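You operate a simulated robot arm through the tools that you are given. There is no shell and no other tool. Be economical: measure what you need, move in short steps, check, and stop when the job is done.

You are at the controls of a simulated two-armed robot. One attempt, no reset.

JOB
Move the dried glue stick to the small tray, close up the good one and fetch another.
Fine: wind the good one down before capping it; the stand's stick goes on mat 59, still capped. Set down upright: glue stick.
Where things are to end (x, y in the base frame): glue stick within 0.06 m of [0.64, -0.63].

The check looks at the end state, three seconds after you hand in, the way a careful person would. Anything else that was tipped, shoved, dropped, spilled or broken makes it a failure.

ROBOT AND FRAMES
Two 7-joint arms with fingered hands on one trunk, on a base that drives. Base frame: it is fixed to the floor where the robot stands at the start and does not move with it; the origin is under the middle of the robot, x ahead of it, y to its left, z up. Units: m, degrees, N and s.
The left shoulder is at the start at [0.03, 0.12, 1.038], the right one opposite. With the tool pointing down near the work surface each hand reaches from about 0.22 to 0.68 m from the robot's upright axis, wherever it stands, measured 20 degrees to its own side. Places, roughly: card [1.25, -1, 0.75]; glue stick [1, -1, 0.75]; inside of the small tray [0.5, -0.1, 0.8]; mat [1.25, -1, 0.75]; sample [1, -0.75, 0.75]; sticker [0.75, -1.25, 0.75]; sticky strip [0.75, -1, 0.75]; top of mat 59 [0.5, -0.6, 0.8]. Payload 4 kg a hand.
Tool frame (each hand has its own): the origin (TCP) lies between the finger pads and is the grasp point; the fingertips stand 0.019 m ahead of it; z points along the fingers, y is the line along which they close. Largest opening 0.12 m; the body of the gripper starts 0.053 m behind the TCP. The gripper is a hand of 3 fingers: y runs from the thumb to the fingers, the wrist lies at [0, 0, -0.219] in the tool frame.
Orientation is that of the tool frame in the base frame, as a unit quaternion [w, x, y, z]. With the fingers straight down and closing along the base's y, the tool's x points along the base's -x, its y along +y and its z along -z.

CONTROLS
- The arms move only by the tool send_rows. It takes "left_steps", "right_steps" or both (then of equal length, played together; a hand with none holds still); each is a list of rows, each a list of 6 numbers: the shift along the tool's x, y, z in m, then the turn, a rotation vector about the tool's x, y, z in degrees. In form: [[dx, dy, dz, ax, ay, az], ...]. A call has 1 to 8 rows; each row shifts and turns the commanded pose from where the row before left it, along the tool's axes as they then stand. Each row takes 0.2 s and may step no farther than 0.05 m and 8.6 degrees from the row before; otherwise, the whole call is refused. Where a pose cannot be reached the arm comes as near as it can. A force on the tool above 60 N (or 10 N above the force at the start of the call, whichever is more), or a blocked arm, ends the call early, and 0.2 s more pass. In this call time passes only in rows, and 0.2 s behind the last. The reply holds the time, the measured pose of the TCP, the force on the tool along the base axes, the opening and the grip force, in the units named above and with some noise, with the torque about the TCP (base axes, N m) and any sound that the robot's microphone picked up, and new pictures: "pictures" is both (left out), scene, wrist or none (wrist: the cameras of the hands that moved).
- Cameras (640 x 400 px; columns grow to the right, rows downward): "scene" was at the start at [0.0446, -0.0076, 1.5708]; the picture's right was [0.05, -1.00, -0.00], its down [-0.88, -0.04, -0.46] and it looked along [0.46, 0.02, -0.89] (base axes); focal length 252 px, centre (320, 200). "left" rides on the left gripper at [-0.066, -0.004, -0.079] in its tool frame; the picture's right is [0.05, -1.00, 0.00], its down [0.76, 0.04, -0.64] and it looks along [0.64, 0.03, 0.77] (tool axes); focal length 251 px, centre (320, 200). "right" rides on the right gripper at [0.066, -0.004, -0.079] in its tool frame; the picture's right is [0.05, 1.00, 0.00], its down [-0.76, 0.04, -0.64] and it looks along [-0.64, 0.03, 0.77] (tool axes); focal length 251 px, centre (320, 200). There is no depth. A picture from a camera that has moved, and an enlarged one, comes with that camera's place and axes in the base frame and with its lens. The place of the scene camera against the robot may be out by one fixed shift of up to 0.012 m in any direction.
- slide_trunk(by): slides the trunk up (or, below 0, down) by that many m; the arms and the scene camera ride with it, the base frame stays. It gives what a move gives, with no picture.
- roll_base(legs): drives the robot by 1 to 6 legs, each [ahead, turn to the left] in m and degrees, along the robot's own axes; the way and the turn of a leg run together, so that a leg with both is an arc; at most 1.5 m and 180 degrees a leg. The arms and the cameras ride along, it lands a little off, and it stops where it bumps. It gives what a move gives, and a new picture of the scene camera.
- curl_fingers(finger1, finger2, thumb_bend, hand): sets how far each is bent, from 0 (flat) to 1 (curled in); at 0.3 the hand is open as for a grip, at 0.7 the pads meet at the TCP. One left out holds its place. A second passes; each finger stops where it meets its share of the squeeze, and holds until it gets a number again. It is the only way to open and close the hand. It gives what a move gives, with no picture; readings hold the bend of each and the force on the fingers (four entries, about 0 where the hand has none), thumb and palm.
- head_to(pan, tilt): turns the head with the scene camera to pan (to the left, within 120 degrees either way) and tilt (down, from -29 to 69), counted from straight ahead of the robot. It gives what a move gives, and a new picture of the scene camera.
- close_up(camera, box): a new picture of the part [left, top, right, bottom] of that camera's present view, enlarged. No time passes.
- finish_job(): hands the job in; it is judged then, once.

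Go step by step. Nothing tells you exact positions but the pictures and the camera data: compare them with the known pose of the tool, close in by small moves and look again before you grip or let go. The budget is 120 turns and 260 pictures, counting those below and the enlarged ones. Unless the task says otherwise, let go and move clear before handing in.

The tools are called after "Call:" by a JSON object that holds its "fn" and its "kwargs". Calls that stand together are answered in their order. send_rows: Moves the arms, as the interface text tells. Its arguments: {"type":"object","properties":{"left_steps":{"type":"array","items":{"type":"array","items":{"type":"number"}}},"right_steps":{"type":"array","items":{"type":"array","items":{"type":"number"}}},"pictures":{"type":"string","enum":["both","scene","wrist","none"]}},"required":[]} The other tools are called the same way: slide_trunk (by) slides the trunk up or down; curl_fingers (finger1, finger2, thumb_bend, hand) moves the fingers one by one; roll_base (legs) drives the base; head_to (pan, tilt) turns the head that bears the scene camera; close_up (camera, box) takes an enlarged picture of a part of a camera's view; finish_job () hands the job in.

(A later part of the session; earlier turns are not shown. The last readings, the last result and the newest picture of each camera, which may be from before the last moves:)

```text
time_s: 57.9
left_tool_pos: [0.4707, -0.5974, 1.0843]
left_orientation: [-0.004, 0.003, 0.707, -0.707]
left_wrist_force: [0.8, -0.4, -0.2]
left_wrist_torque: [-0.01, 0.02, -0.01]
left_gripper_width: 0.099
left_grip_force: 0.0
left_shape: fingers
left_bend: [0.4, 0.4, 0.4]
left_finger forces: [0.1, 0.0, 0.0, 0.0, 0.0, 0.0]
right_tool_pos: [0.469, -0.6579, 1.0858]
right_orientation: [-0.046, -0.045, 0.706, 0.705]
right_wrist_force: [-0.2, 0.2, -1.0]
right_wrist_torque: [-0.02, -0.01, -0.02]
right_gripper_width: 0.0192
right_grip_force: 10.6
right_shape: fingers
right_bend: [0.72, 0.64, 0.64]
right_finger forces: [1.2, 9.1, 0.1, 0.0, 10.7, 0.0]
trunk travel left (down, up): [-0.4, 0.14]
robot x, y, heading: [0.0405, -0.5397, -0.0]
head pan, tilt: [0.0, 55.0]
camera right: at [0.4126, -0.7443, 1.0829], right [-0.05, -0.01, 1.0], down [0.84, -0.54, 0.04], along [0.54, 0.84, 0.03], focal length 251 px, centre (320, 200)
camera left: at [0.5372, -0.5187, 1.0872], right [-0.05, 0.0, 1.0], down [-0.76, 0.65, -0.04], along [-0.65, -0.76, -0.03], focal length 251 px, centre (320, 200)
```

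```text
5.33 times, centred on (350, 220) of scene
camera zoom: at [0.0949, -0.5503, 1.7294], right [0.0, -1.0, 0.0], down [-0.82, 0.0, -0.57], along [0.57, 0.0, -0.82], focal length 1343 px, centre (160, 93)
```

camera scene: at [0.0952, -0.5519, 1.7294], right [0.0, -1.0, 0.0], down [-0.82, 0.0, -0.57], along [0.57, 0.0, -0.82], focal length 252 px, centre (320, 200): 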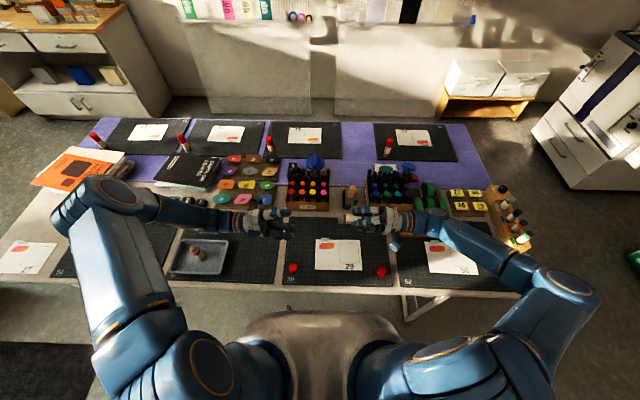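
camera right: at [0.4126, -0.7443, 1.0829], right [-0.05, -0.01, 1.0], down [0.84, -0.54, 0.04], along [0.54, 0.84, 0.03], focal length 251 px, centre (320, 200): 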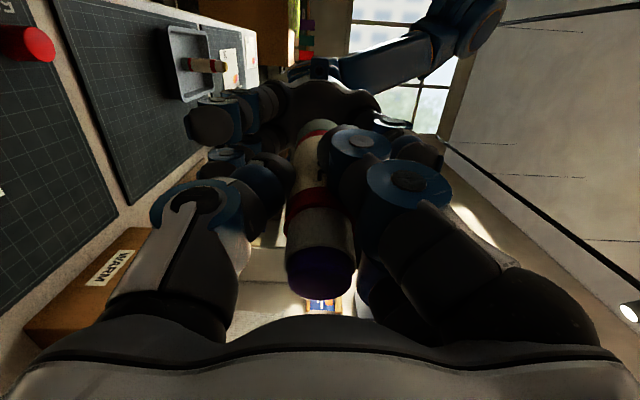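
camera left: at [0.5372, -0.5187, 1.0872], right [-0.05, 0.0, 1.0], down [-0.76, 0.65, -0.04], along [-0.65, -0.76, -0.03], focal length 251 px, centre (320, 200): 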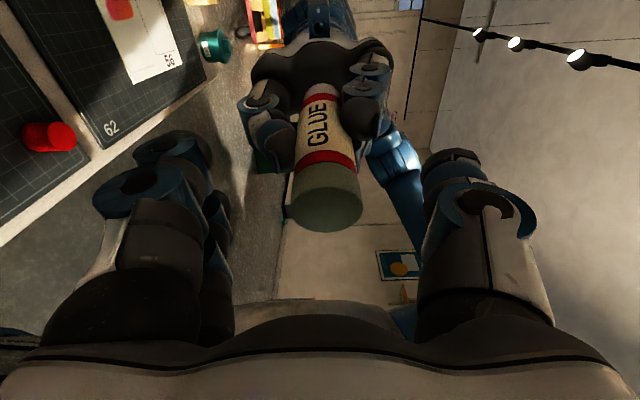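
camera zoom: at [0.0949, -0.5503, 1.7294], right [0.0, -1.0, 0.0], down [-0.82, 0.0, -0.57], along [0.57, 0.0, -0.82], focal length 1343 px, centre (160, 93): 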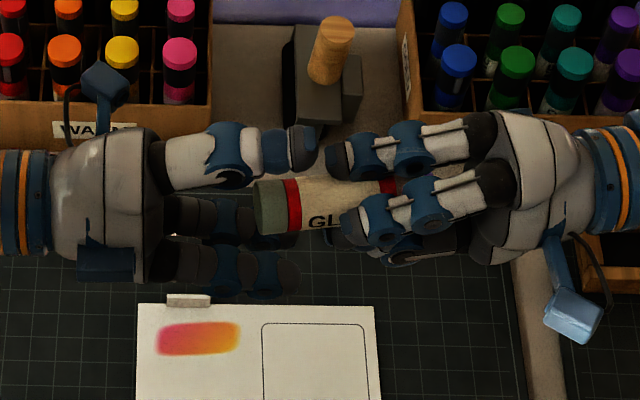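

The scene view shows the stick was actually straight before and is now tilted. It only sits about 8 mm off the right TCP in x. Reverting both moves.

Call:
{"fn": "send_rows", "kwargs": {"right_steps": [[0, 0, 0, 0, -4, 0], [0, 0, 0, 0, -4, 0]], "left_steps": [[-0.0035, 0, 0, 0, 0, 0], [-0.004, 0, 0.001, 0, 0, 0]], "pictures": "none"}}

Call:
{"fn": "curl_fingers", "kwargs": {"hand": "left", "finger1": 0.63, "finger2": 0.63, "thumb_bend": 0.63}}

Call:
{"fn": "close_up", "kwargs": {"camera": "scene", "box": [290, 190, 410, 250]}}

```text
time_s: 58.5
left_tool_pos: [0.4765, -0.5983, 1.0833]
left_orientation: [-0.005, 0.004, 0.708, -0.707]
left_wrist_force: [0.2, -0.3, 0.2]
left_wrist_torque: [-0.02, 0.01, 0.0]
left_gripper_width: 0.0993
left_grip_force: 0.0
left_shape: fingers
left_bend: [0.4, 0.4, 0.4]
left_finger forces: [0.0, 0.1, 0.0, 0.0, 0.1, 0.0]
right_tool_pos: [0.468, -0.6585, 1.0852]
right_orientation: [0.004, 0.004, 0.707, 0.707]
right_wrist_force: [-0.2, 0.4, -0.9]
right_wrist_torque: [-0.01, 0.02, 0.0]
right_gripper_width: 0.0192
right_grip_force: 10.7
right_shape: fingers
right_bend: [0.72, 0.64, 0.64]
right_finger forces: [1.2, 9.1, 0.0, 0.0, 10.7, 0.0]
trunk travel left (down, up): [-0.4, 0.14]
robot x, y, heading: [0.0417, -0.5417, 0.1]
head pan, tilt: [0.0, 55.0]
```

```text
time_s: 59.5
left_tool_pos: [0.476, -0.5995, 1.0829]
left_orientation: [0.004, -0.004, -0.707, 0.707]
left_wrist_force: [1.7, -1.0, 3.7]
left_wrist_torque: [-0.04, -0.02, 0.0]
left_gripper_width: 0.0327
left_grip_force: 1.5
left_shape: fingers
left_bend: [0.63, 0.63, 0.61]
left_finger forces: [0.1, 0.1, 0.0, 0.0, 3.4, 0.1]
right_tool_pos: [0.4685, -0.658, 1.0857]
right_orientation: [0.003, 0.004, 0.708, 0.706]
right_wrist_force: [-1.0, 2.0, -4.0]
right_wrist_torque: [-0.17, 0.06, 0.01]
right_gripper_width: 0.0196
right_grip_force: 10.8
right_shape: fingers
right_bend: [0.72, 0.64, 0.64]
right_finger forces: [1.3, 8.2, 0.0, 0.0, 12.7, 0.1]
trunk travel left (down, up): [-0.4, 0.14]
robot x, y, heading: [0.042, -0.5419, 0.2]
head pan, tilt: [0.0, 55.0]
```

```text
5.33 times, centred on (350, 220) of scene
camera zoom: at [0.0947, -0.5509, 1.7294], right [0.0, -1.0, 0.0], down [-0.82, 0.0, -0.57], along [0.57, 0.0, -0.82], focal length 1343 px, centre (160, 93)
```

zoom: 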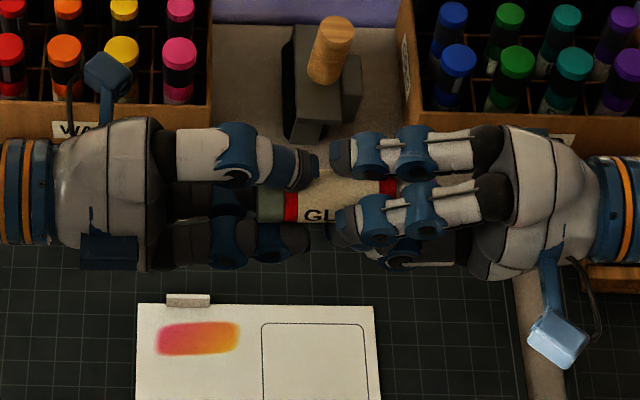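

The left thumb touches first and the pads overlap the barrel a bit. I'll back off 7 mm, lift 1.5 mm and regrip on the knob only.

Call:
{"fn": "curl_fingers", "kwargs": {"hand": "left", "finger1": 0.55, "finger2": 0.55, "thumb_bend": 0.55}}

Call:
{"fn": "send_rows", "kwargs": {"left_steps": [[0, -0.0015, -0.007, 0, 0, 0]], "pictures": "none"}}

Call:
{"fn": "curl_fingers", "kwargs": {"hand": "left", "finger1": 0.68, "finger2": 0.68, "thumb_bend": 0.68}}

Call:
{"fn": "close_up", "kwargs": {"camera": "scene", "box": [290, 190, 410, 250]}}

Call:
{"fn": "close_up", "kwargs": {"camera": "right", "box": [240, 90, 400, 320]}}

```text
time_s: 60.5
left_tool_pos: [0.4766, -0.599, 1.0841]
left_orientation: [-0.005, 0.004, 0.708, -0.706]
left_wrist_force: [-0.4, 0.5, 0.9]
left_wrist_torque: [-0.02, -0.02, -0.01]
left_gripper_width: 0.0525
left_grip_force: 0.0
left_shape: fingers
left_bend: [0.55, 0.55, 0.55]
left_finger forces: [0.0, 0.1, 0.0, 0.0, 0.0, 0.0]
right_tool_pos: [0.468, -0.6587, 1.0856]
right_orientation: [0.004, 0.004, 0.707, 0.707]
right_wrist_force: [0.2, 0.0, 0.2]
right_wrist_torque: [-0.02, 0.01, -0.02]
right_gripper_width: 0.0194
right_grip_force: 10.9
right_shape: fingers
right_bend: [0.72, 0.64, 0.64]
right_finger forces: [1.3, 9.2, 0.0, 0.0, 10.8, 0.0]
trunk travel left (down, up): [-0.4, 0.14]
robot x, y, heading: [0.0421, -0.541, 0.1]
head pan, tilt: [0.0, 55.0]
```

```text
time_s: 60.9
left_tool_pos: [0.4779, -0.5905, 1.0849]
left_orientation: [-0.005, 0.004, 0.707, -0.707]
left_wrist_force: [0.3, 0.2, -0.6]
left_wrist_torque: [0.01, -0.02, -0.01]
left_gripper_width: 0.0528
left_grip_force: 0.0
left_shape: fingers
left_bend: [0.55, 0.55, 0.55]
left_finger forces: [0.0, 0.0, 0.0, 0.0, 0.0, 0.0]
right_tool_pos: [0.4689, -0.6574, 1.0853]
right_orientation: [0.004, 0.003, 0.708, 0.707]
right_wrist_force: [0.0, 0.3, -0.7]
right_wrist_torque: [0.0, -0.04, 0.0]
right_gripper_width: 0.0188
right_grip_force: 10.6
right_shape: fingers
right_bend: [0.72, 0.64, 0.64]
right_finger forces: [1.3, 9.2, 0.0, 0.0, 10.8, 0.1]
trunk travel left (down, up): [-0.4, 0.14]
robot x, y, heading: [0.0448, -0.5387, 0.1]
head pan, tilt: [0.0, 55.0]
```

```text
time_s: 61.9
left_tool_pos: [0.4775, -0.5917, 1.0846]
left_orientation: [-0.005, 0.004, 0.707, -0.707]
left_wrist_force: [0.9, -3.7, 3.1]
left_wrist_torque: [-0.02, -0.01, 0.05]
left_gripper_width: 0.028
left_grip_force: 8.6
left_shape: fingers
left_bend: [0.65, 0.64, 0.62]
left_finger forces: [2.8, 4.1, 0.1, 0.0, 10.1, 0.1]
right_tool_pos: [0.4678, -0.6571, 1.0845]
right_orientation: [0.003, 0.004, 0.708, 0.706]
right_wrist_force: [-1.0, 1.5, -3.5]
right_wrist_torque: [-0.15, 0.0, 0.01]
right_gripper_width: 0.0193
right_grip_force: 11.0
right_shape: fingers
right_bend: [0.72, 0.64, 0.64]
right_finger forces: [1.2, 8.3, 0.0, 0.0, 12.0, 0.0]
trunk travel left (down, up): [-0.4, 0.14]
robot x, y, heading: [0.0415, -0.5408, -0.2]
head pan, tilt: [0.0, 55.0]
```

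```text
5.33 times, centred on (350, 220) of scene
camera zoom: at [0.0948, -0.5508, 1.7294], right [0.0, -1.0, 0.0], down [-0.82, 0.0, -0.57], along [0.57, 0.0, -0.82], focal length 1343 px, centre (160, 93)
```

zoom: 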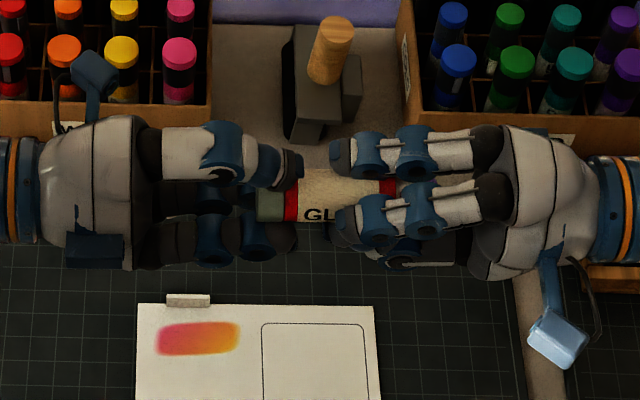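

```text
1.74 times, centred on (320, 205) of right
camera zoom: at [0.4008, -0.736, 1.0825], right [-0.05, 0.0, 1.0], down [0.76, -0.65, 0.04], along [0.65, 0.76, 0.04], focal length 437 px, centre (320, 191)
```

zoom: 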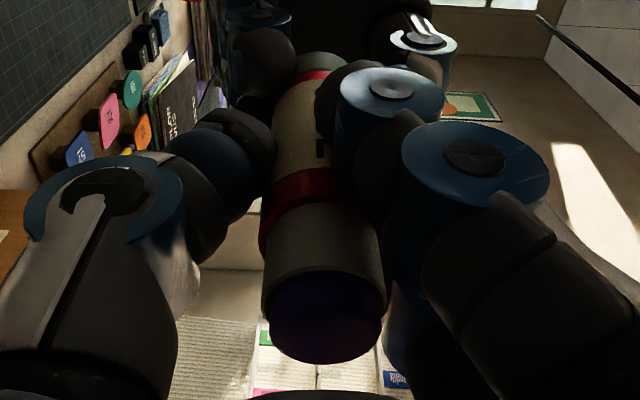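

Both grips are firm and the purple glue clearly protrudes in the right camera. I'll turn the knob counter-clockwise (seen from the bottom) and check the protrusion.

Call:
{"fn": "send_rows", "kwargs": {"left_steps": [[0, 0, 0, 0, 0, -8.5], [0, 0, 0, 0, 0, -8.5], [0, 0, 0, 0, 0, -8.5], [0, 0, 0, 0, 0, -8.5], [0, 0, 0, 0, 0, -8.5], [0, 0, 0, 0, 0, -8.5]], "pictures": "scene"}}

Call:
{"fn": "close_up", "kwargs": {"camera": "right", "box": [240, 90, 400, 320]}}

```text
time_s: 63.3
left_tool_pos: [0.4762, -0.59, 1.0863]
left_orientation: [-0.308, -0.302, 0.64, -0.636]
left_wrist_force: [-0.4, -5.4, -0.1]
left_wrist_torque: [0.04, -0.04, -0.01]
left_gripper_width: 0.0281
left_grip_force: 7.7
left_shape: fingers
left_bend: [0.65, 0.64, 0.62]
left_finger forces: [3.0, 4.5, 0.0, 0.1, 7.7, 0.1]
right_tool_pos: [0.468, -0.6583, 1.0856]
right_orientation: [0.004, 0.003, 0.707, 0.707]
right_wrist_force: [1.1, 4.6, -0.8]
right_wrist_torque: [-0.05, 0.04, 0.06]
right_gripper_width: 0.0195
right_grip_force: 9.8
right_shape: fingers
right_bend: [0.72, 0.64, 0.64]
right_finger forces: [0.9, 9.0, 0.0, 0.0, 9.4, 0.0]
trunk travel left (down, up): [-0.4, 0.14]
robot x, y, heading: [0.0422, -0.5379, 0.0]
head pan, tilt: [0.0, 55.0]
camera scene: at [0.0948, -0.551, 1.7294], right [0.0, -1.0, 0.0], down [-0.82, 0.0, -0.57], along [0.57, 0.0, -0.82], focal length 252 px, centre (320, 200)
```

scene: 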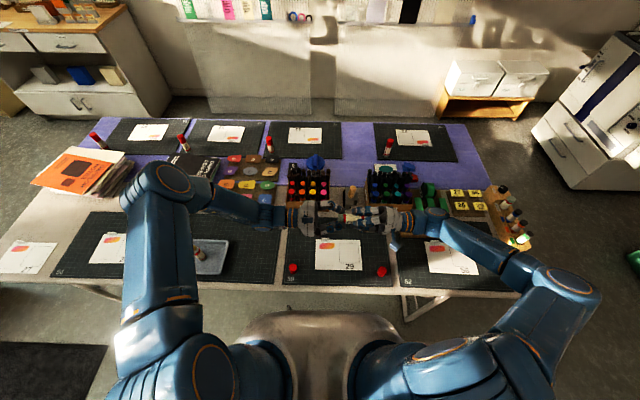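

```text
1.74 times, centred on (320, 205) of right
camera zoom: at [0.401, -0.7361, 1.0827], right [-0.06, 0.0, 1.0], down [0.76, -0.65, 0.04], along [0.65, 0.76, 0.04], focal length 437 px, centre (320, 191)
```

zoom: 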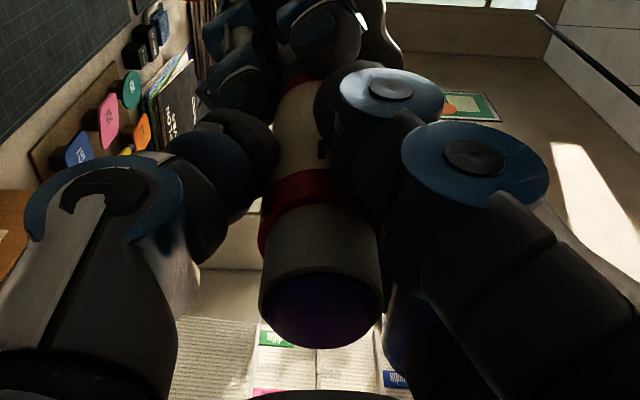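

It's winding in: the protrusion shrank. Continuing in the same direction.

Call:
{"fn": "send_rows", "kwargs": {"left_steps": [[0, 0, 0, 0, 0, -8.5], [0, 0, 0, 0, 0, -8.5], [0, 0, 0, 0, 0, -8.5], [0, 0, 0, 0, 0, -8.5], [0, 0, 0, 0, 0, -8.5], [0, 0, 0, 0, 0, -8.5]], "pictures": "none"}}

Call:
{"fn": "close_up", "kwargs": {"camera": "right", "box": [240, 90, 400, 320]}}

```text
time_s: 64.7
left_tool_pos: [0.4783, -0.5915, 1.0857]
left_orientation: [0.552, 0.548, -0.447, 0.441]
left_wrist_force: [-0.5, -4.2, -0.2]
left_wrist_torque: [0.01, 0.0, -0.06]
left_gripper_width: 0.0281
left_grip_force: 7.1
left_shape: fingers
left_bend: [0.65, 0.64, 0.62]
left_finger forces: [3.4, 4.1, 0.1, 0.1, 7.2, 0.0]
right_tool_pos: [0.4695, -0.6578, 1.0849]
right_orientation: [0.004, 0.004, 0.707, 0.707]
right_wrist_force: [1.9, 3.8, -0.1]
right_wrist_torque: [0.09, 0.0, 0.0]
right_gripper_width: 0.0184
right_grip_force: 10.0
right_shape: fingers
right_bend: [0.72, 0.64, 0.64]
right_finger forces: [0.7, 9.4, 0.0, 0.1, 9.0, 0.1]
trunk travel left (down, up): [-0.4, 0.14]
robot x, y, heading: [0.0391, -0.544, 0.2]
head pan, tilt: [0.0, 55.0]
```

```text
1.74 times, centred on (320, 205) of right
camera zoom: at [0.4009, -0.736, 1.0826], right [-0.05, 0.0, 1.0], down [0.76, -0.65, 0.04], along [0.65, 0.76, 0.04], focal length 437 px, centre (320, 191)
```

zoom: 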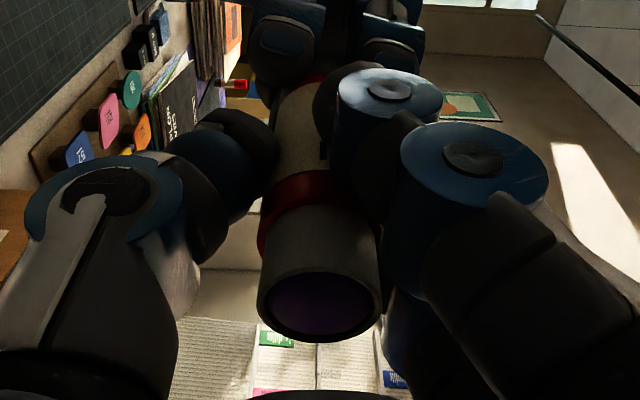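

The glue is now about flush with the rim. A further half-turn's worth to sink it well below.

Call:
{"fn": "send_rows", "kwargs": {"left_steps": [[0, 0, 0, 0, 0, -8.5], [0, 0, 0, 0, 0, -8.5], [0, 0, 0, 0, 0, -8.5], [0, 0, 0, 0, 0, -8.5], [0, 0, 0, 0, 0, -8.5]], "pictures": "none"}}

Call:
{"fn": "close_up", "kwargs": {"camera": "right", "box": [240, 90, 400, 320]}}

```text
time_s: 65.9
left_tool_pos: [0.4784, -0.5913, 1.0849]
left_orientation: [0.675, 0.673, -0.218, 0.21]
left_wrist_force: [0.8, -3.1, 1.4]
left_wrist_torque: [-0.05, -0.17, 0.03]
left_gripper_width: 0.0273
left_grip_force: 7.8
left_shape: fingers
left_bend: [0.66, 0.64, 0.62]
left_finger forces: [2.7, 5.8, 0.0, 0.0, 7.5, 0.1]
right_tool_pos: [0.4687, -0.6578, 1.0865]
right_orientation: [0.004, 0.004, 0.707, 0.707]
right_wrist_force: [-0.7, 3.3, -1.2]
right_wrist_torque: [0.0, 0.18, 0.08]
right_gripper_width: 0.0166
right_grip_force: 11.0
right_shape: fingers
right_bend: [0.72, 0.65, 0.64]
right_finger forces: [0.3, 10.6, 0.0, 0.0, 10.8, 0.0]
trunk travel left (down, up): [-0.4, 0.14]
robot x, y, heading: [0.0421, -0.5361, -0.0]
head pan, tilt: [0.0, 55.0]
```

```text
1.74 times, centred on (320, 205) of right
camera zoom: at [0.4008, -0.7362, 1.0824], right [-0.05, 0.0, 1.0], down [0.76, -0.65, 0.04], along [0.65, 0.76, 0.03], focal length 437 px, centre (320, 191)
```

zoom: 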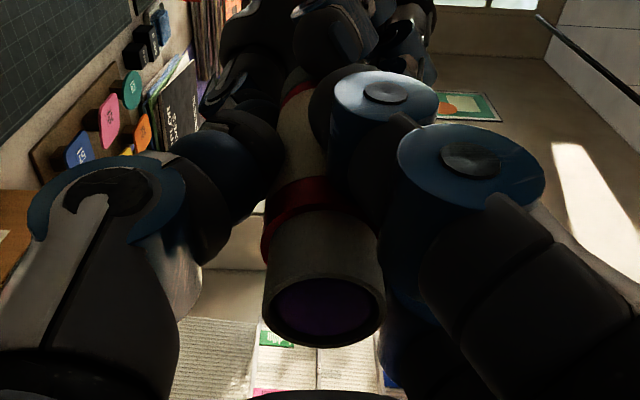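

A torque has built up, so the screw is at its stop and the glue is recessed. Releasing the knob and backing the left hand away.

Call:
{"fn": "curl_fingers", "kwargs": {"hand": "left", "finger1": 0.45, "finger2": 0.45, "thumb_bend": 0.45}}

Call:
{"fn": "send_rows", "kwargs": {"left_steps": [[0, 0, -0.045, 0, 0, 0], [0, 0, -0.045, 0, 0, 0], [0, 0, -0.045, 0, 0, 0], [0, 0, -0.045, 0, 0, 0], [0, 0, -0.045, 0, 0, 0]], "pictures": "scene"}}

Call:
{"fn": "close_up", "kwargs": {"camera": "scene", "box": [290, 190, 410, 250]}}

Call:
{"fn": "close_up", "kwargs": {"camera": "right", "box": [240, 90, 400, 320]}}

```text
time_s: 66.9
left_tool_pos: [0.4779, -0.5919, 1.0855]
left_orientation: [0.674, 0.673, -0.219, 0.211]
left_wrist_force: [-0.4, -0.4, -0.4]
left_wrist_torque: [0.0, -0.01, 0.0]
left_gripper_width: 0.0835
left_grip_force: 0.0
left_shape: fingers
left_bend: [0.45, 0.45, 0.45]
left_finger forces: [0.1, 0.1, 0.0, 0.0, 0.0, 0.0]
right_tool_pos: [0.4682, -0.6573, 1.0858]
right_orientation: [0.003, 0.004, 0.707, 0.707]
right_wrist_force: [0.1, -0.3, -1.1]
right_wrist_torque: [0.01, 0.03, 0.0]
right_gripper_width: 0.0166
right_grip_force: 11.5
right_shape: fingers
right_bend: [0.72, 0.65, 0.64]
right_finger forces: [0.5, 11.5, 0.0, 0.0, 11.0, 0.0]
trunk travel left (down, up): [-0.4, 0.14]
robot x, y, heading: [0.0412, -0.5398, 0.1]
head pan, tilt: [0.0, 55.0]
```

```text
time_s: 68.1
left_tool_pos: [0.4789, -0.3637, 1.0856]
left_orientation: [0.674, 0.674, -0.218, 0.211]
left_wrist_force: [-1.3, 0.2, 1.0]
left_wrist_torque: [0.02, -0.01, -0.02]
left_gripper_width: 0.0835
left_grip_force: 0.1
left_shape: fingers
left_bend: [0.45, 0.45, 0.45]
left_finger forces: [0.1, 0.1, 0.0, 0.1, 0.0, 0.0]
right_tool_pos: [0.4675, -0.6575, 1.0853]
right_orientation: [0.004, 0.003, 0.708, 0.706]
right_wrist_force: [-0.3, 0.6, -0.4]
right_wrist_torque: [0.0, 0.04, -0.04]
right_gripper_width: 0.0164
right_grip_force: 11.7
right_shape: fingers
right_bend: [0.72, 0.65, 0.64]
right_finger forces: [0.5, 11.5, 0.0, 0.1, 11.0, 0.1]
trunk travel left (down, up): [-0.4, 0.14]
robot x, y, heading: [0.0436, -0.5383, 0.1]
head pan, tilt: [0.0, 55.0]
camera scene: at [0.0945, -0.5496, 1.7294], right [0.0, -1.0, 0.0], down [-0.82, 0.0, -0.57], along [0.57, 0.0, -0.82], focal length 252 px, centre (320, 200)
```

scene: 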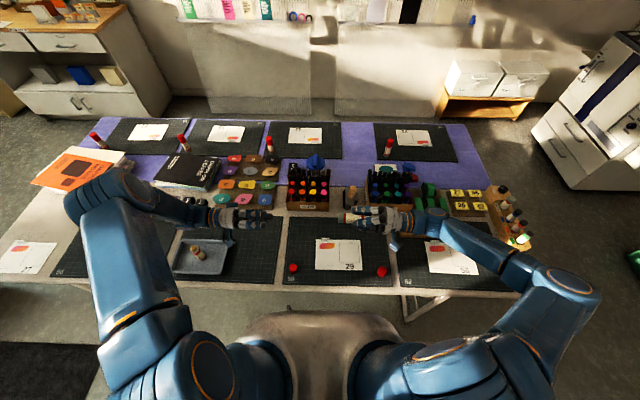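

```text
5.33 times, centred on (350, 220) of scene
camera zoom: at [0.0945, -0.5496, 1.7294], right [0.0, -1.0, 0.0], down [-0.82, 0.0, -0.57], along [0.57, 0.0, -0.82], focal length 1343 px, centre (160, 93)
```

zoom: 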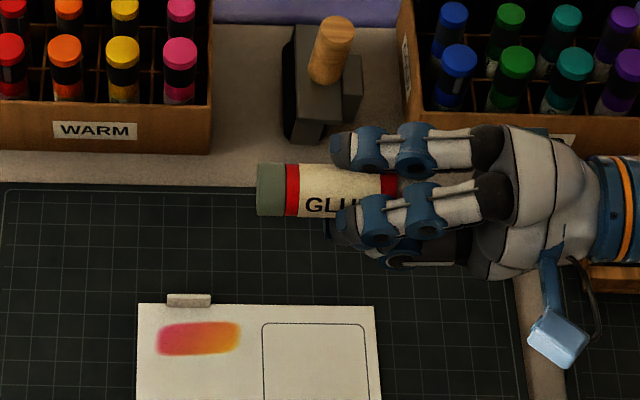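

```text
1.74 times, centred on (320, 205) of right
camera zoom: at [0.4007, -0.7353, 1.0828], right [-0.06, 0.0, 1.0], down [0.76, -0.65, 0.04], along [0.65, 0.76, 0.03], focal length 437 px, centre (320, 191)
```

zoom: 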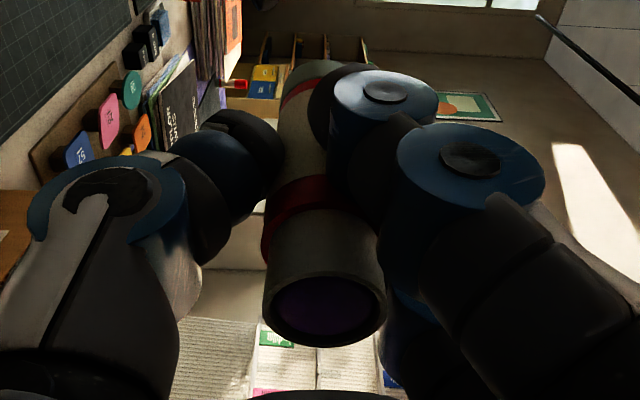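

Wound down. Now tilting the right hand back to upright to set the good stick down at its old spot.

Call:
{"fn": "send_rows", "kwargs": {"right_steps": [[0, 0, 0, 8.2, 0, 0], [0, 0, 0, 8.2, 0, 0], [0, 0, 0, 8.2, 0, 0], [0, 0, 0, 8.2, 0, 0], [0, 0, 0, 8.2, 0, 0], [0, 0, 0, 8.2, 0, 0], [0, 0, 0, 8.2, 0, 0], [0, 0, 0, 8.2, 0, 0]], "pictures": "none"}}

Call:
{"fn": "send_rows", "kwargs": {"right_steps": [[0, 0, 0, 8.2, 0, 0], [0, 0, 0, 8.2, 0, 0], [0, 0, 0, 8.2, 0, 0], [-0.035, -0.028, 0, 0, 0, 0], [-0.035, -0.028, 0, 0, 0, 0], [-0.035, -0.028, 0.01, 0, 0, 0], [-0.035, -0.028, 0.01, 0, 0, 0], [0, 0, 0.04, 0, 0, 0]], "pictures": "both"}}

Call:
{"fn": "close_up", "kwargs": {"camera": "scene", "box": [310, 180, 450, 280]}}

```text
time_s: 69.9
left_tool_pos: [0.4791, -0.3636, 1.0843]
left_orientation: [0.675, 0.672, -0.219, 0.21]
left_wrist_force: [-0.4, -0.2, -1.2]
left_wrist_torque: [-0.01, -0.01, 0.04]
left_gripper_width: 0.0837
left_grip_force: 0.0
left_shape: fingers
left_bend: [0.45, 0.45, 0.45]
left_finger forces: [0.0, 0.1, 0.0, 0.0, 0.1, 0.1]
right_tool_pos: [0.4678, -0.6559, 1.0855]
right_orientation: [0.001, 0.005, 0.978, 0.21]
right_wrist_force: [0.8, 1.1, -0.5]
right_wrist_torque: [0.0, 0.01, -0.02]
right_gripper_width: 0.0166
right_grip_force: 11.1
right_shape: fingers
right_bend: [0.72, 0.65, 0.64]
right_finger forces: [0.6, 11.3, 0.0, 0.0, 10.6, 0.0]
trunk travel left (down, up): [-0.4, 0.14]
robot x, y, heading: [0.0395, -0.5412, 0.1]
head pan, tilt: [0.0, 55.0]
```

```text
time_s: 71.7
left_tool_pos: [0.4791, -0.3649, 1.0842]
left_orientation: [0.675, 0.673, -0.219, 0.21]
left_wrist_force: [-0.4, -0.4, 0.4]
left_wrist_torque: [0.01, 0.02, 0.03]
left_gripper_width: 0.0837
left_grip_force: 0.1
left_shape: fingers
left_bend: [0.45, 0.45, 0.45]
left_finger forces: [0.0, 0.0, 0.1, 0.0, 0.0, 0.0]
right_tool_pos: [0.606, -0.7703, 1.0268]
right_orientation: [0.001, 0.005, 1.0, -0.002]
right_wrist_force: [-0.2, -0.1, -0.5]
right_wrist_torque: [0.01, 0.0, 0.02]
right_gripper_width: 0.0167
right_grip_force: 10.9
right_shape: fingers
right_bend: [0.72, 0.65, 0.64]
right_finger forces: [0.8, 11.1, 0.1, 0.0, 10.2, 0.0]
trunk travel left (down, up): [-0.4, 0.14]
robot x, y, heading: [0.0404, -0.5424, -0.0]
head pan, tilt: [0.0, 55.0]
camera scene: at [0.0953, -0.5498, 1.7294], right [0.0, -1.0, 0.0], down [-0.82, 0.0, -0.57], along [0.57, 0.0, -0.82], focal length 252 px, centre (320, 200)
camera right: at [0.5395, -0.7728, 1.1063], right [-0.04, 1.0, 0.0], down [0.76, 0.04, 0.64], along [0.64, 0.03, -0.76], focal length 251 px, centre (320, 200)
```

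scene: 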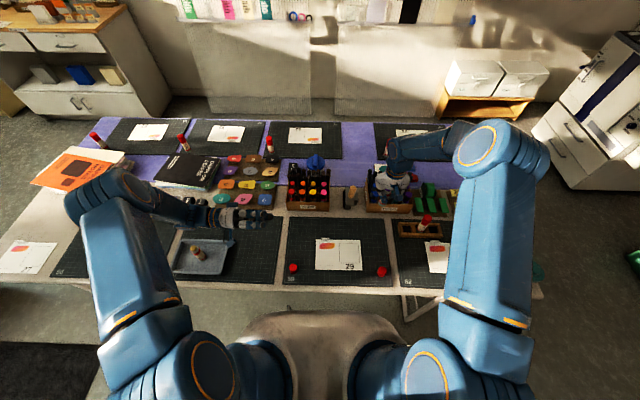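
right: 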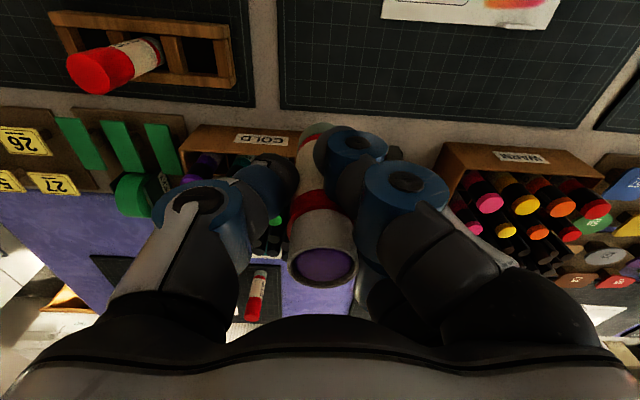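

```text
4.00 times, centred on (380, 230) of scene
camera zoom: at [0.0953, -0.5498, 1.7294], right [0.0, -1.0, 0.0], down [-0.82, 0.0, -0.57], along [0.57, 0.0, -0.82], focal length 1007 px, centre (80, 80)
```

zoom: 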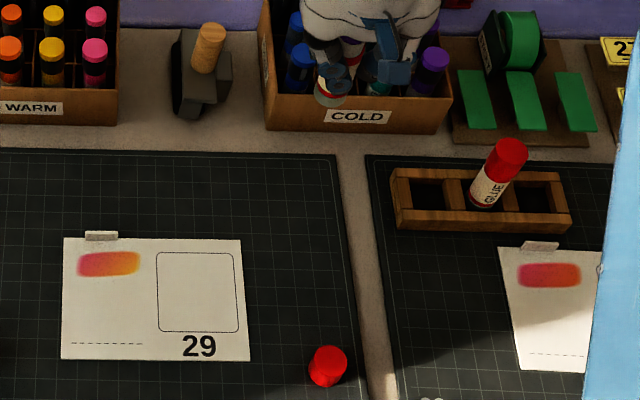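

Lowering the good stick towards the mat.

Call:
{"fn": "send_rows", "kwargs": {"right_steps": [[0, 0.001, 0.045, 0, 0, 0], [0, 0.001, 0.045, 0, 0, 0], [0, 0, 0.045, 0, 0, 0], [0, 0, 0.045, 0, 0, 0], [0, 0, 0.008, 0, 0, 0]], "pictures": "wrist"}}

Call:
{"fn": "send_rows", "kwargs": {"right_steps": [[0, 0, 0.003, 0, 0, 0], [0, 0, 0.002, 0, 0, 0]], "pictures": "none"}}

```text
time_s: 72.9
left_tool_pos: [0.4785, -0.3652, 1.0856]
left_orientation: [0.674, 0.673, -0.219, 0.211]
left_wrist_force: [0.4, -0.6, 0.0]
left_wrist_torque: [-0.03, 0.0, 0.0]
left_gripper_width: 0.0834
left_grip_force: 0.0
left_shape: fingers
left_bend: [0.45, 0.45, 0.45]
left_finger forces: [0.0, 0.1, 0.0, 0.1, 0.1, 0.0]
right_tool_pos: [0.6072, -0.7703, 0.8393]
right_orientation: [0.0, 0.005, 1.0, -0.002]
right_wrist_force: [0.2, -0.8, -0.2]
right_wrist_torque: [0.01, 0.03, 0.0]
right_gripper_width: 0.0166
right_grip_force: 10.7
right_shape: fingers
right_bend: [0.72, 0.65, 0.64]
right_finger forces: [0.7, 11.1, 0.1, 0.1, 10.1, 0.0]
trunk travel left (down, up): [-0.4, 0.14]
robot x, y, heading: [0.0409, -0.538, -0.0]
head pan, tilt: [0.0, 55.0]
camera right: at [0.5402, -0.7732, 0.918], right [-0.04, 1.0, 0.0], down [0.76, 0.04, 0.64], along [0.64, 0.03, -0.76], focal length 251 px, centre (320, 200)
```

right: 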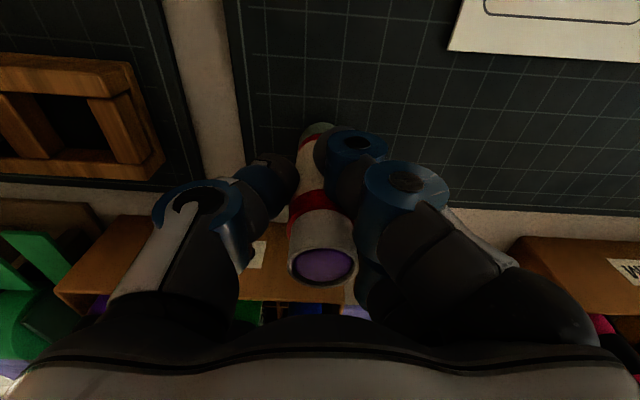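

```text
time_s: 73.5
left_tool_pos: [0.4776, -0.3651, 1.0845]
left_orientation: [0.674, 0.674, -0.219, 0.211]
left_wrist_force: [-0.3, 0.8, -0.4]
left_wrist_torque: [0.0, -0.03, 0.0]
left_gripper_width: 0.0835
left_grip_force: 0.1
left_shape: fingers
left_bend: [0.45, 0.45, 0.45]
left_finger forces: [0.0, 0.0, 0.1, 0.0, 0.0, 0.1]
right_tool_pos: [0.6082, -0.7706, 0.8332]
right_orientation: [0.0, 0.006, 1.0, -0.003]
right_wrist_force: [0.0, -0.7, -0.7]
right_wrist_torque: [0.0, 0.02, -0.02]
right_gripper_width: 0.0166
right_grip_force: 10.6
right_shape: fingers
right_bend: [0.72, 0.65, 0.64]
right_finger forces: [0.7, 11.0, 0.0, 0.1, 10.3, 0.0]
trunk travel left (down, up): [-0.4, 0.14]
robot x, y, heading: [0.0417, -0.5384, -0.1]
head pan, tilt: [0.0, 55.0]
```

Call:
{"fn": "send_rows", "kwargs": {"right_steps": [[0, 0, 0.002, 0, 0, 0], [0, 0, 0.002, 0, 0, 0]], "pictures": "none"}}

Call:
{"fn": "send_rows", "kwargs": {"right_steps": [[0, 0, 0.002, 0, 0, 0]], "pictures": "none"}}

```text
time_s: 74.1
left_tool_pos: [0.4783, -0.3656, 1.0863]
left_orientation: [0.674, 0.673, -0.219, 0.211]
left_wrist_force: [-2.0, -0.3, 0.2]
left_wrist_torque: [-0.02, 0.0, 0.02]
left_gripper_width: 0.0836
left_grip_force: 0.0
left_shape: fingers
left_bend: [0.45, 0.45, 0.45]
left_finger forces: [0.0, 0.0, 0.0, 0.0, 0.1, 0.0]
right_tool_pos: [0.6074, -0.7697, 0.8294]
right_orientation: [0.001, 0.005, 1.0, -0.002]
right_wrist_force: [0.6, -0.2, 4.4]
right_wrist_torque: [-0.03, -0.04, -0.06]
right_gripper_width: 0.0161
right_grip_force: 12.2
right_shape: fingers
right_bend: [0.72, 0.65, 0.65]
right_finger forces: [0.7, 11.8, 0.0, 0.0, 11.0, 0.0]
trunk travel left (down, up): [-0.4, 0.14]
robot x, y, heading: [0.0401, -0.5412, 0.2]
head pan, tilt: [0.0, 55.0]
```

```text
time_s: 74.5
left_tool_pos: [0.478, -0.3662, 1.0854]
left_orientation: [0.674, 0.673, -0.219, 0.212]
left_wrist_force: [-0.3, 1.2, -1.0]
left_wrist_torque: [-0.02, -0.03, 0.01]
left_gripper_width: 0.0836
left_grip_force: 0.1
left_shape: fingers
left_bend: [0.45, 0.45, 0.45]
left_finger forces: [0.0, 0.1, 0.1, 0.0, 0.1, 0.0]
right_tool_pos: [0.6086, -0.7712, 0.8284]
right_orientation: [0.002, 0.005, 1.0, -0.002]
right_wrist_force: [1.4, -1.1, 11.8]
right_wrist_torque: [-0.02, -0.12, -0.03]
right_gripper_width: 0.0162
right_grip_force: 12.9
right_shape: fingers
right_bend: [0.72, 0.65, 0.65]
right_finger forces: [0.6, 12.9, 0.0, 0.0, 13.3, 0.0]
trunk travel left (down, up): [-0.4, 0.14]
robot x, y, heading: [0.0392, -0.5394, 0.1]
head pan, tilt: [0.0, 55.0]
```

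Bottom is on the mat. Releasing gently, then rising straight up.

Call:
{"fn": "curl_fingers", "kwargs": {"hand": "right", "finger1": 0.6, "finger2": 0.61, "thumb_bend": 0.61}}

Call:
{"fn": "curl_fingers", "kwargs": {"hand": "right", "finger1": 0.35, "finger2": 0.35, "thumb_bend": 0.35}}

Call:
{"fn": "send_rows", "kwargs": {"right_steps": [[0, 0, -0.03, 0, 0, 0], [0, 0, -0.045, 0, 0, 0], [0, 0, -0.045, 0, 0, 0], [0, 0, -0.045, 0, 0, 0]], "pictures": "wrist"}}

Call:
{"fn": "close_up", "kwargs": {"camera": "right", "box": [250, 40, 400, 140]}}

```text
time_s: 75.5
left_tool_pos: [0.4787, -0.3652, 1.0857]
left_orientation: [0.674, 0.673, -0.219, 0.211]
left_wrist_force: [0.3, -0.3, -0.8]
left_wrist_torque: [-0.03, 0.01, 0.01]
left_gripper_width: 0.0835
left_grip_force: 0.0
left_shape: fingers
left_bend: [0.45, 0.45, 0.45]
left_finger forces: [0.0, 0.0, 0.1, 0.0, 0.1, 0.1]
right_tool_pos: [0.6067, -0.7686, 0.8273]
right_orientation: [0.001, 0.005, 1.0, -0.002]
right_wrist_force: [0.3, 0.1, 0.1]
right_wrist_torque: [0.0, 0.01, 0.02]
right_gripper_width: 0.0367
right_grip_force: 0.3
right_shape: fingers
right_bend: [0.6, 0.61, 0.61]
right_finger forces: [0.1, 0.3, 0.0, 0.0, 0.1, 0.0]
trunk travel left (down, up): [-0.4, 0.14]
robot x, y, heading: [0.0403, -0.5428, 0.1]
head pan, tilt: [0.0, 55.0]
```

```text
time_s: 76.5
left_tool_pos: [0.4796, -0.3677, 1.0857]
left_orientation: [0.674, 0.673, -0.219, 0.211]
left_wrist_force: [-0.1, 0.3, -0.4]
left_wrist_torque: [0.0, 0.0, -0.04]
left_gripper_width: 0.0838
left_grip_force: 0.0
left_shape: fingers
left_bend: [0.45, 0.45, 0.45]
left_finger forces: [0.1, 0.0, 0.0, 0.1, 0.0, 0.0]
right_tool_pos: [0.608, -0.7684, 0.8282]
right_orientation: [0.0, 0.005, 1.0, -0.001]
right_wrist_force: [0.3, 0.9, 0.1]
right_wrist_torque: [-0.01, -0.03, 0.02]
right_gripper_width: 0.1138
right_grip_force: 0.1
right_shape: fingers
right_bend: [0.35, 0.35, 0.35]
right_finger forces: [0.0, 0.0, 0.1, 0.1, 0.0, 0.1]
trunk travel left (down, up): [-0.4, 0.14]
robot x, y, heading: [0.043, -0.5426, 0.2]
head pan, tilt: [0.0, 55.0]
```

```text
time_s: 77.5
left_tool_pos: [0.4777, -0.365, 1.086]
left_orientation: [0.675, 0.673, -0.219, 0.211]
left_wrist_force: [-0.7, -0.1, 0.6]
left_wrist_torque: [0.0, -0.03, 0.02]
left_gripper_width: 0.0835
left_grip_force: 0.0
left_shape: fingers
left_bend: [0.45, 0.45, 0.45]
left_finger forces: [0.0, 0.1, 0.1, 0.0, 0.0, 0.0]
right_tool_pos: [0.6067, -0.767, 0.9926]
right_orientation: [0.0, 0.006, 1.0, -0.002]
right_wrist_force: [-0.2, -0.1, 0.6]
right_wrist_torque: [0.01, 0.0, -0.03]
right_gripper_width: 0.1139
right_grip_force: 0.0
right_shape: fingers
right_bend: [0.35, 0.35, 0.35]
right_finger forces: [0.0, 0.1, 0.0, 0.1, 0.1, 0.0]
trunk travel left (down, up): [-0.4, 0.14]
robot x, y, heading: [0.0422, -0.5395, 0.1]
head pan, tilt: [0.0, 55.0]
camera right: at [0.5396, -0.7705, 1.0733], right [-0.04, 1.0, 0.0], down [0.76, 0.04, 0.64], along [0.64, 0.03, -0.77], focal length 251 px, centre (320, 200)
```

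right: 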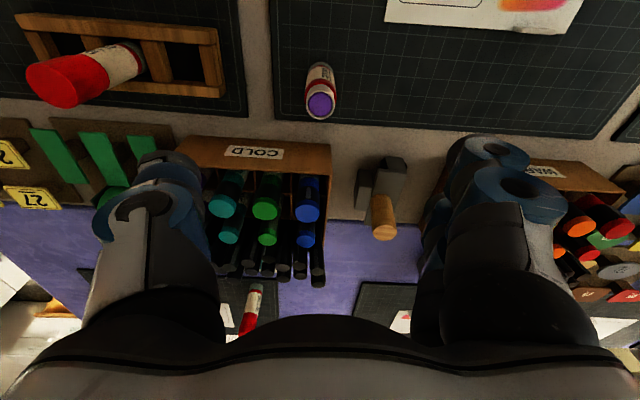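

```text
4.00 times, centred on (325, 90) of right
camera zoom: at [0.5396, -0.7705, 1.0733], right [-0.04, 1.0, 0.0], down [0.76, 0.04, 0.64], along [0.64, 0.03, -0.77], focal length 1006 px, centre (300, 640)
```

zoom: 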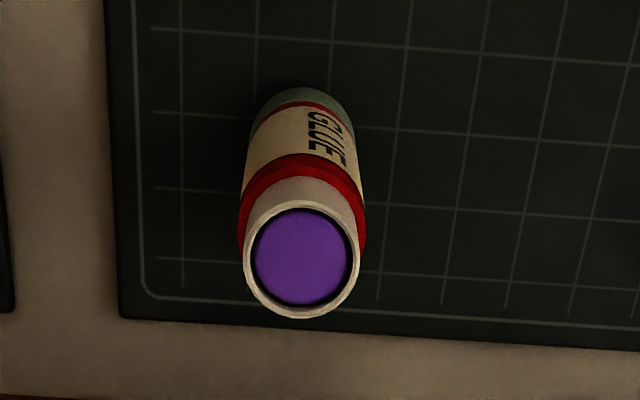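

The glue is recessed and the good stick stands at (0.615, -0.767). Moving the right hand over the right-hand cap.

Call:
{"fn": "send_rows", "kwargs": {"right_steps": [[0.0455, -0.002, 0, 0, 0, 0], [0.0455, -0.002, 0, 0, 0, 0], [0.0455, -0.002, 0, 0, 0, 0], [0.0455, -0.002, 0, 0, 0, 0], [0, 0, 0.04, 0, 0, 0]], "pictures": "wrist"}}

Call:
{"fn": "close_up", "kwargs": {"camera": "right", "box": [250, 40, 400, 140]}}

```text
time_s: 78.7
left_tool_pos: [0.4801, -0.3661, 1.0836]
left_orientation: [0.675, 0.673, -0.218, 0.21]
left_wrist_force: [0.7, 0.1, -0.4]
left_wrist_torque: [-0.02, -0.03, 0.01]
left_gripper_width: 0.0838
left_grip_force: 0.1
left_shape: fingers
left_bend: [0.45, 0.45, 0.45]
left_finger forces: [0.1, 0.1, 0.1, 0.0, 0.0, 0.1]
right_tool_pos: [0.4237, -0.7747, 0.9523]
right_orientation: [0.0, 0.005, 1.0, -0.001]
right_wrist_force: [-0.3, -0.5, -0.9]
right_wrist_torque: [0.01, 0.0, -0.04]
right_gripper_width: 0.1135
right_grip_force: 0.1
right_shape: fingers
right_bend: [0.35, 0.35, 0.35]
right_finger forces: [0.0, 0.1, 0.1, 0.0, 0.1, 0.1]
trunk travel left (down, up): [-0.4, 0.14]
robot x, y, heading: [0.0407, -0.5397, 0.0]
head pan, tilt: [0.0, 55.0]
camera right: at [0.3571, -0.7774, 1.0307], right [-0.04, 1.0, 0.0], down [0.77, 0.04, 0.64], along [0.64, 0.03, -0.77], focal length 251 px, centre (320, 200)
```

right: 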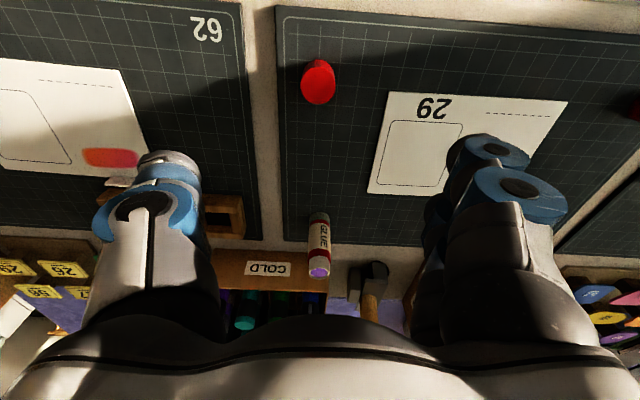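

```text
4.00 times, centred on (325, 90) of right
camera zoom: at [0.3571, -0.7774, 1.0307], right [-0.04, 1.0, 0.0], down [0.77, 0.04, 0.64], along [0.64, 0.03, -0.77], focal length 1006 px, centre (300, 640)
```

zoom: 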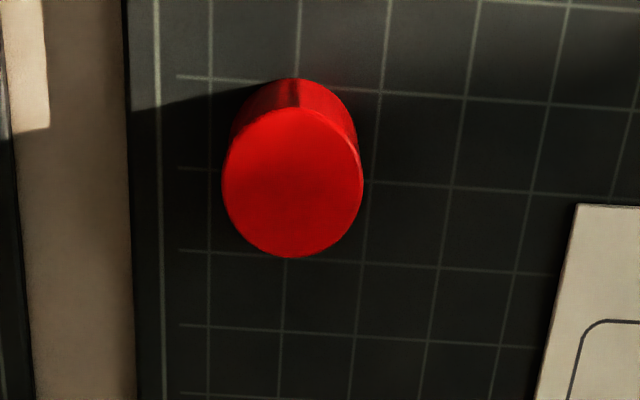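

Cap centre is (0.422, -0.776) with its top at z 0.793. Descending to z 0.789 and gripping it.

Call:
{"fn": "send_rows", "kwargs": {"right_steps": [[0.0015, -0.001, 0.045, 0, 0, 0], [0, 0, 0.045, 0, 0, 0], [0, 0, 0.045, 0, 0, 0], [0, 0, 0.027, 0, 0, 0]], "pictures": "wrist"}}

Call:
{"fn": "curl_fingers", "kwargs": {"hand": "right", "finger1": 0.62, "finger2": 0.62, "thumb_bend": 0.62}}

```text
time_s: 79.7
left_tool_pos: [0.4796, -0.3661, 1.084]
left_orientation: [0.675, 0.672, -0.219, 0.211]
left_wrist_force: [-0.2, 0.3, 0.4]
left_wrist_torque: [-0.01, 0.01, -0.01]
left_gripper_width: 0.0837
left_grip_force: 0.1
left_shape: fingers
left_bend: [0.45, 0.45, 0.45]
left_finger forces: [0.0, 0.0, 0.0, 0.0, 0.1, 0.1]
right_tool_pos: [0.4243, -0.7776, 0.7907]
right_orientation: [0.001, 0.005, 1.0, -0.002]
right_wrist_force: [-0.4, -0.5, -0.7]
right_wrist_torque: [-0.02, 0.0, 0.0]
right_gripper_width: 0.1137
right_grip_force: 0.1
right_shape: fingers
right_bend: [0.35, 0.35, 0.35]
right_finger forces: [0.0, 0.0, 0.0, 0.0, 0.0, 0.0]
trunk travel left (down, up): [-0.4, 0.14]
robot x, y, heading: [0.0381, -0.5407, -0.2]
head pan, tilt: [0.0, 55.0]
camera right: at [0.3577, -0.7793, 0.8695], right [-0.04, 1.0, 0.0], down [0.76, 0.04, 0.64], along [0.64, 0.03, -0.76], focal length 251 px, centre (320, 200)
```

right: 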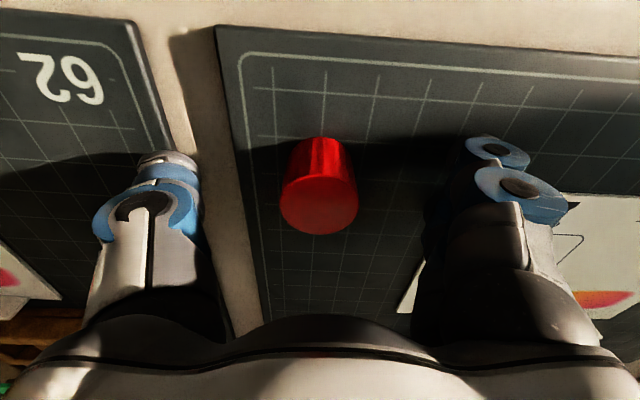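

```text
time_s: 80.7
left_tool_pos: [0.4788, -0.3645, 1.0858]
left_orientation: [0.675, 0.672, -0.22, 0.212]
left_wrist_force: [0.4, -0.9, -0.1]
left_wrist_torque: [-0.01, 0.0, -0.01]
left_gripper_width: 0.0838
left_grip_force: 0.1
left_shape: fingers
left_bend: [0.45, 0.45, 0.45]
left_finger forces: [0.0, 0.1, 0.0, 0.0, 0.0, 0.0]
right_tool_pos: [0.4253, -0.7755, 0.7919]
right_orientation: [0.002, 0.005, 1.0, -0.001]
right_wrist_force: [3.4, 2.5, 24.6]
right_wrist_torque: [1.34, -0.03, 0.11]
right_gripper_width: 0.0572
right_grip_force: 18.0
right_shape: fingers
right_bend: [0.56, 0.57, 0.54]
right_finger forces: [14.8, 12.8, 0.0, 0.0, 9.1, 0.0]
trunk travel left (down, up): [-0.4, 0.14]
robot x, y, heading: [0.0415, -0.5397, 0.1]
head pan, tilt: [0.0, 55.0]
```

The fingertips met the mat while curling. I'll reopen, rise 9 mm and close again.

Call:
{"fn": "curl_fingers", "kwargs": {"hand": "right", "finger1": 0.4, "finger2": 0.4, "thumb_bend": 0.4}}

Call:
{"fn": "send_rows", "kwargs": {"right_steps": [[0.0015, 0, -0.009, 0, 0, 0]], "pictures": "wrist"}}

Call:
{"fn": "curl_fingers", "kwargs": {"hand": "right", "finger1": 0.62, "finger2": 0.62, "thumb_bend": 0.62}}

```text
time_s: 81.7
left_tool_pos: [0.4774, -0.365, 1.0876]
left_orientation: [0.674, 0.673, -0.22, 0.212]
left_wrist_force: [0.5, 0.3, 0.6]
left_wrist_torque: [0.01, 0.0, 0.01]
left_gripper_width: 0.0838
left_grip_force: 0.1
left_shape: fingers
left_bend: [0.45, 0.45, 0.45]
left_finger forces: [0.0, 0.0, 0.0, 0.1, 0.1, 0.1]
right_tool_pos: [0.4242, -0.777, 0.7924]
right_orientation: [0.003, 0.007, 1.0, -0.003]
right_wrist_force: [0.5, -18.6, 54.1]
right_wrist_torque: [1.96, 0.35, 0.01]
right_gripper_width: 0.0836
right_grip_force: 26.6
right_shape: fingers
right_bend: [0.45, 0.45, 0.4]
right_finger forces: [35.2, 18.6, 0.0, 0.1, 0.0, 0.1]
trunk travel left (down, up): [-0.4, 0.14]
robot x, y, heading: [0.0412, -0.5389, 0.2]
head pan, tilt: [0.0, 55.0]
```

```text
time_s: 82.1
left_tool_pos: [0.4796, -0.3648, 1.0843]
left_orientation: [0.675, 0.673, -0.218, 0.21]
left_wrist_force: [-0.4, -0.2, 0.1]
left_wrist_torque: [0.01, -0.01, 0.0]
left_gripper_width: 0.0838
left_grip_force: 0.0
left_shape: fingers
left_bend: [0.45, 0.45, 0.45]
left_finger forces: [0.0, 0.0, 0.0, 0.0, 0.1, 0.0]
right_tool_pos: [0.4214, -0.7739, 0.7976]
right_orientation: [-0.001, 0.004, 1.0, -0.001]
right_wrist_force: [-0.3, -0.3, 0.4]
right_wrist_torque: [0.01, -0.04, -0.03]
right_gripper_width: 0.0987
right_grip_force: 0.1
right_shape: fingers
right_bend: [0.4, 0.4, 0.4]
right_finger forces: [0.0, 0.0, 0.0, 0.0, 0.1, 0.1]
trunk travel left (down, up): [-0.4, 0.14]
robot x, y, heading: [0.0422, -0.541, 0.2]
head pan, tilt: [0.0, 55.0]
camera right: at [0.3547, -0.7768, 0.8776], right [-0.04, 1.0, 0.0], down [0.77, 0.03, 0.64], along [0.64, 0.03, -0.77], focal length 251 px, centre (320, 200)
```

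right: 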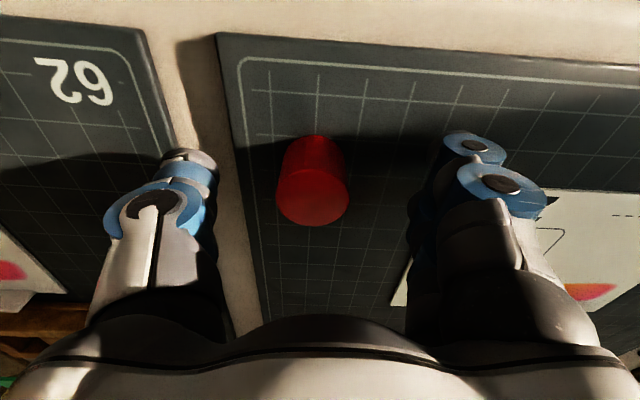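

```text
time_s: 83.1
left_tool_pos: [0.4781, -0.3659, 1.0852]
left_orientation: [0.675, 0.672, -0.219, 0.211]
left_wrist_force: [0.5, -0.5, 0.1]
left_wrist_torque: [-0.03, 0.0, 0.03]
left_gripper_width: 0.0835
left_grip_force: 0.1
left_shape: fingers
left_bend: [0.45, 0.45, 0.45]
left_finger forces: [0.0, 0.0, 0.0, 0.0, 0.0, 0.0]
right_tool_pos: [0.4233, -0.7762, 0.8003]
right_orientation: [-0.001, 0.005, 1.0, -0.001]
right_wrist_force: [1.0, -1.1, 0.6]
right_wrist_torque: [-0.04, 0.0, 0.01]
right_gripper_width: 0.034
right_grip_force: 1.2
right_shape: fingers
right_bend: [0.62, 0.61, 0.61]
right_finger forces: [0.0, 1.4, 0.1, 0.0, 1.4, 0.0]
trunk travel left (down, up): [-0.4, 0.14]
robot x, y, heading: [0.0417, -0.5393, 0.2]
head pan, tilt: [0.0, 55.0]
```

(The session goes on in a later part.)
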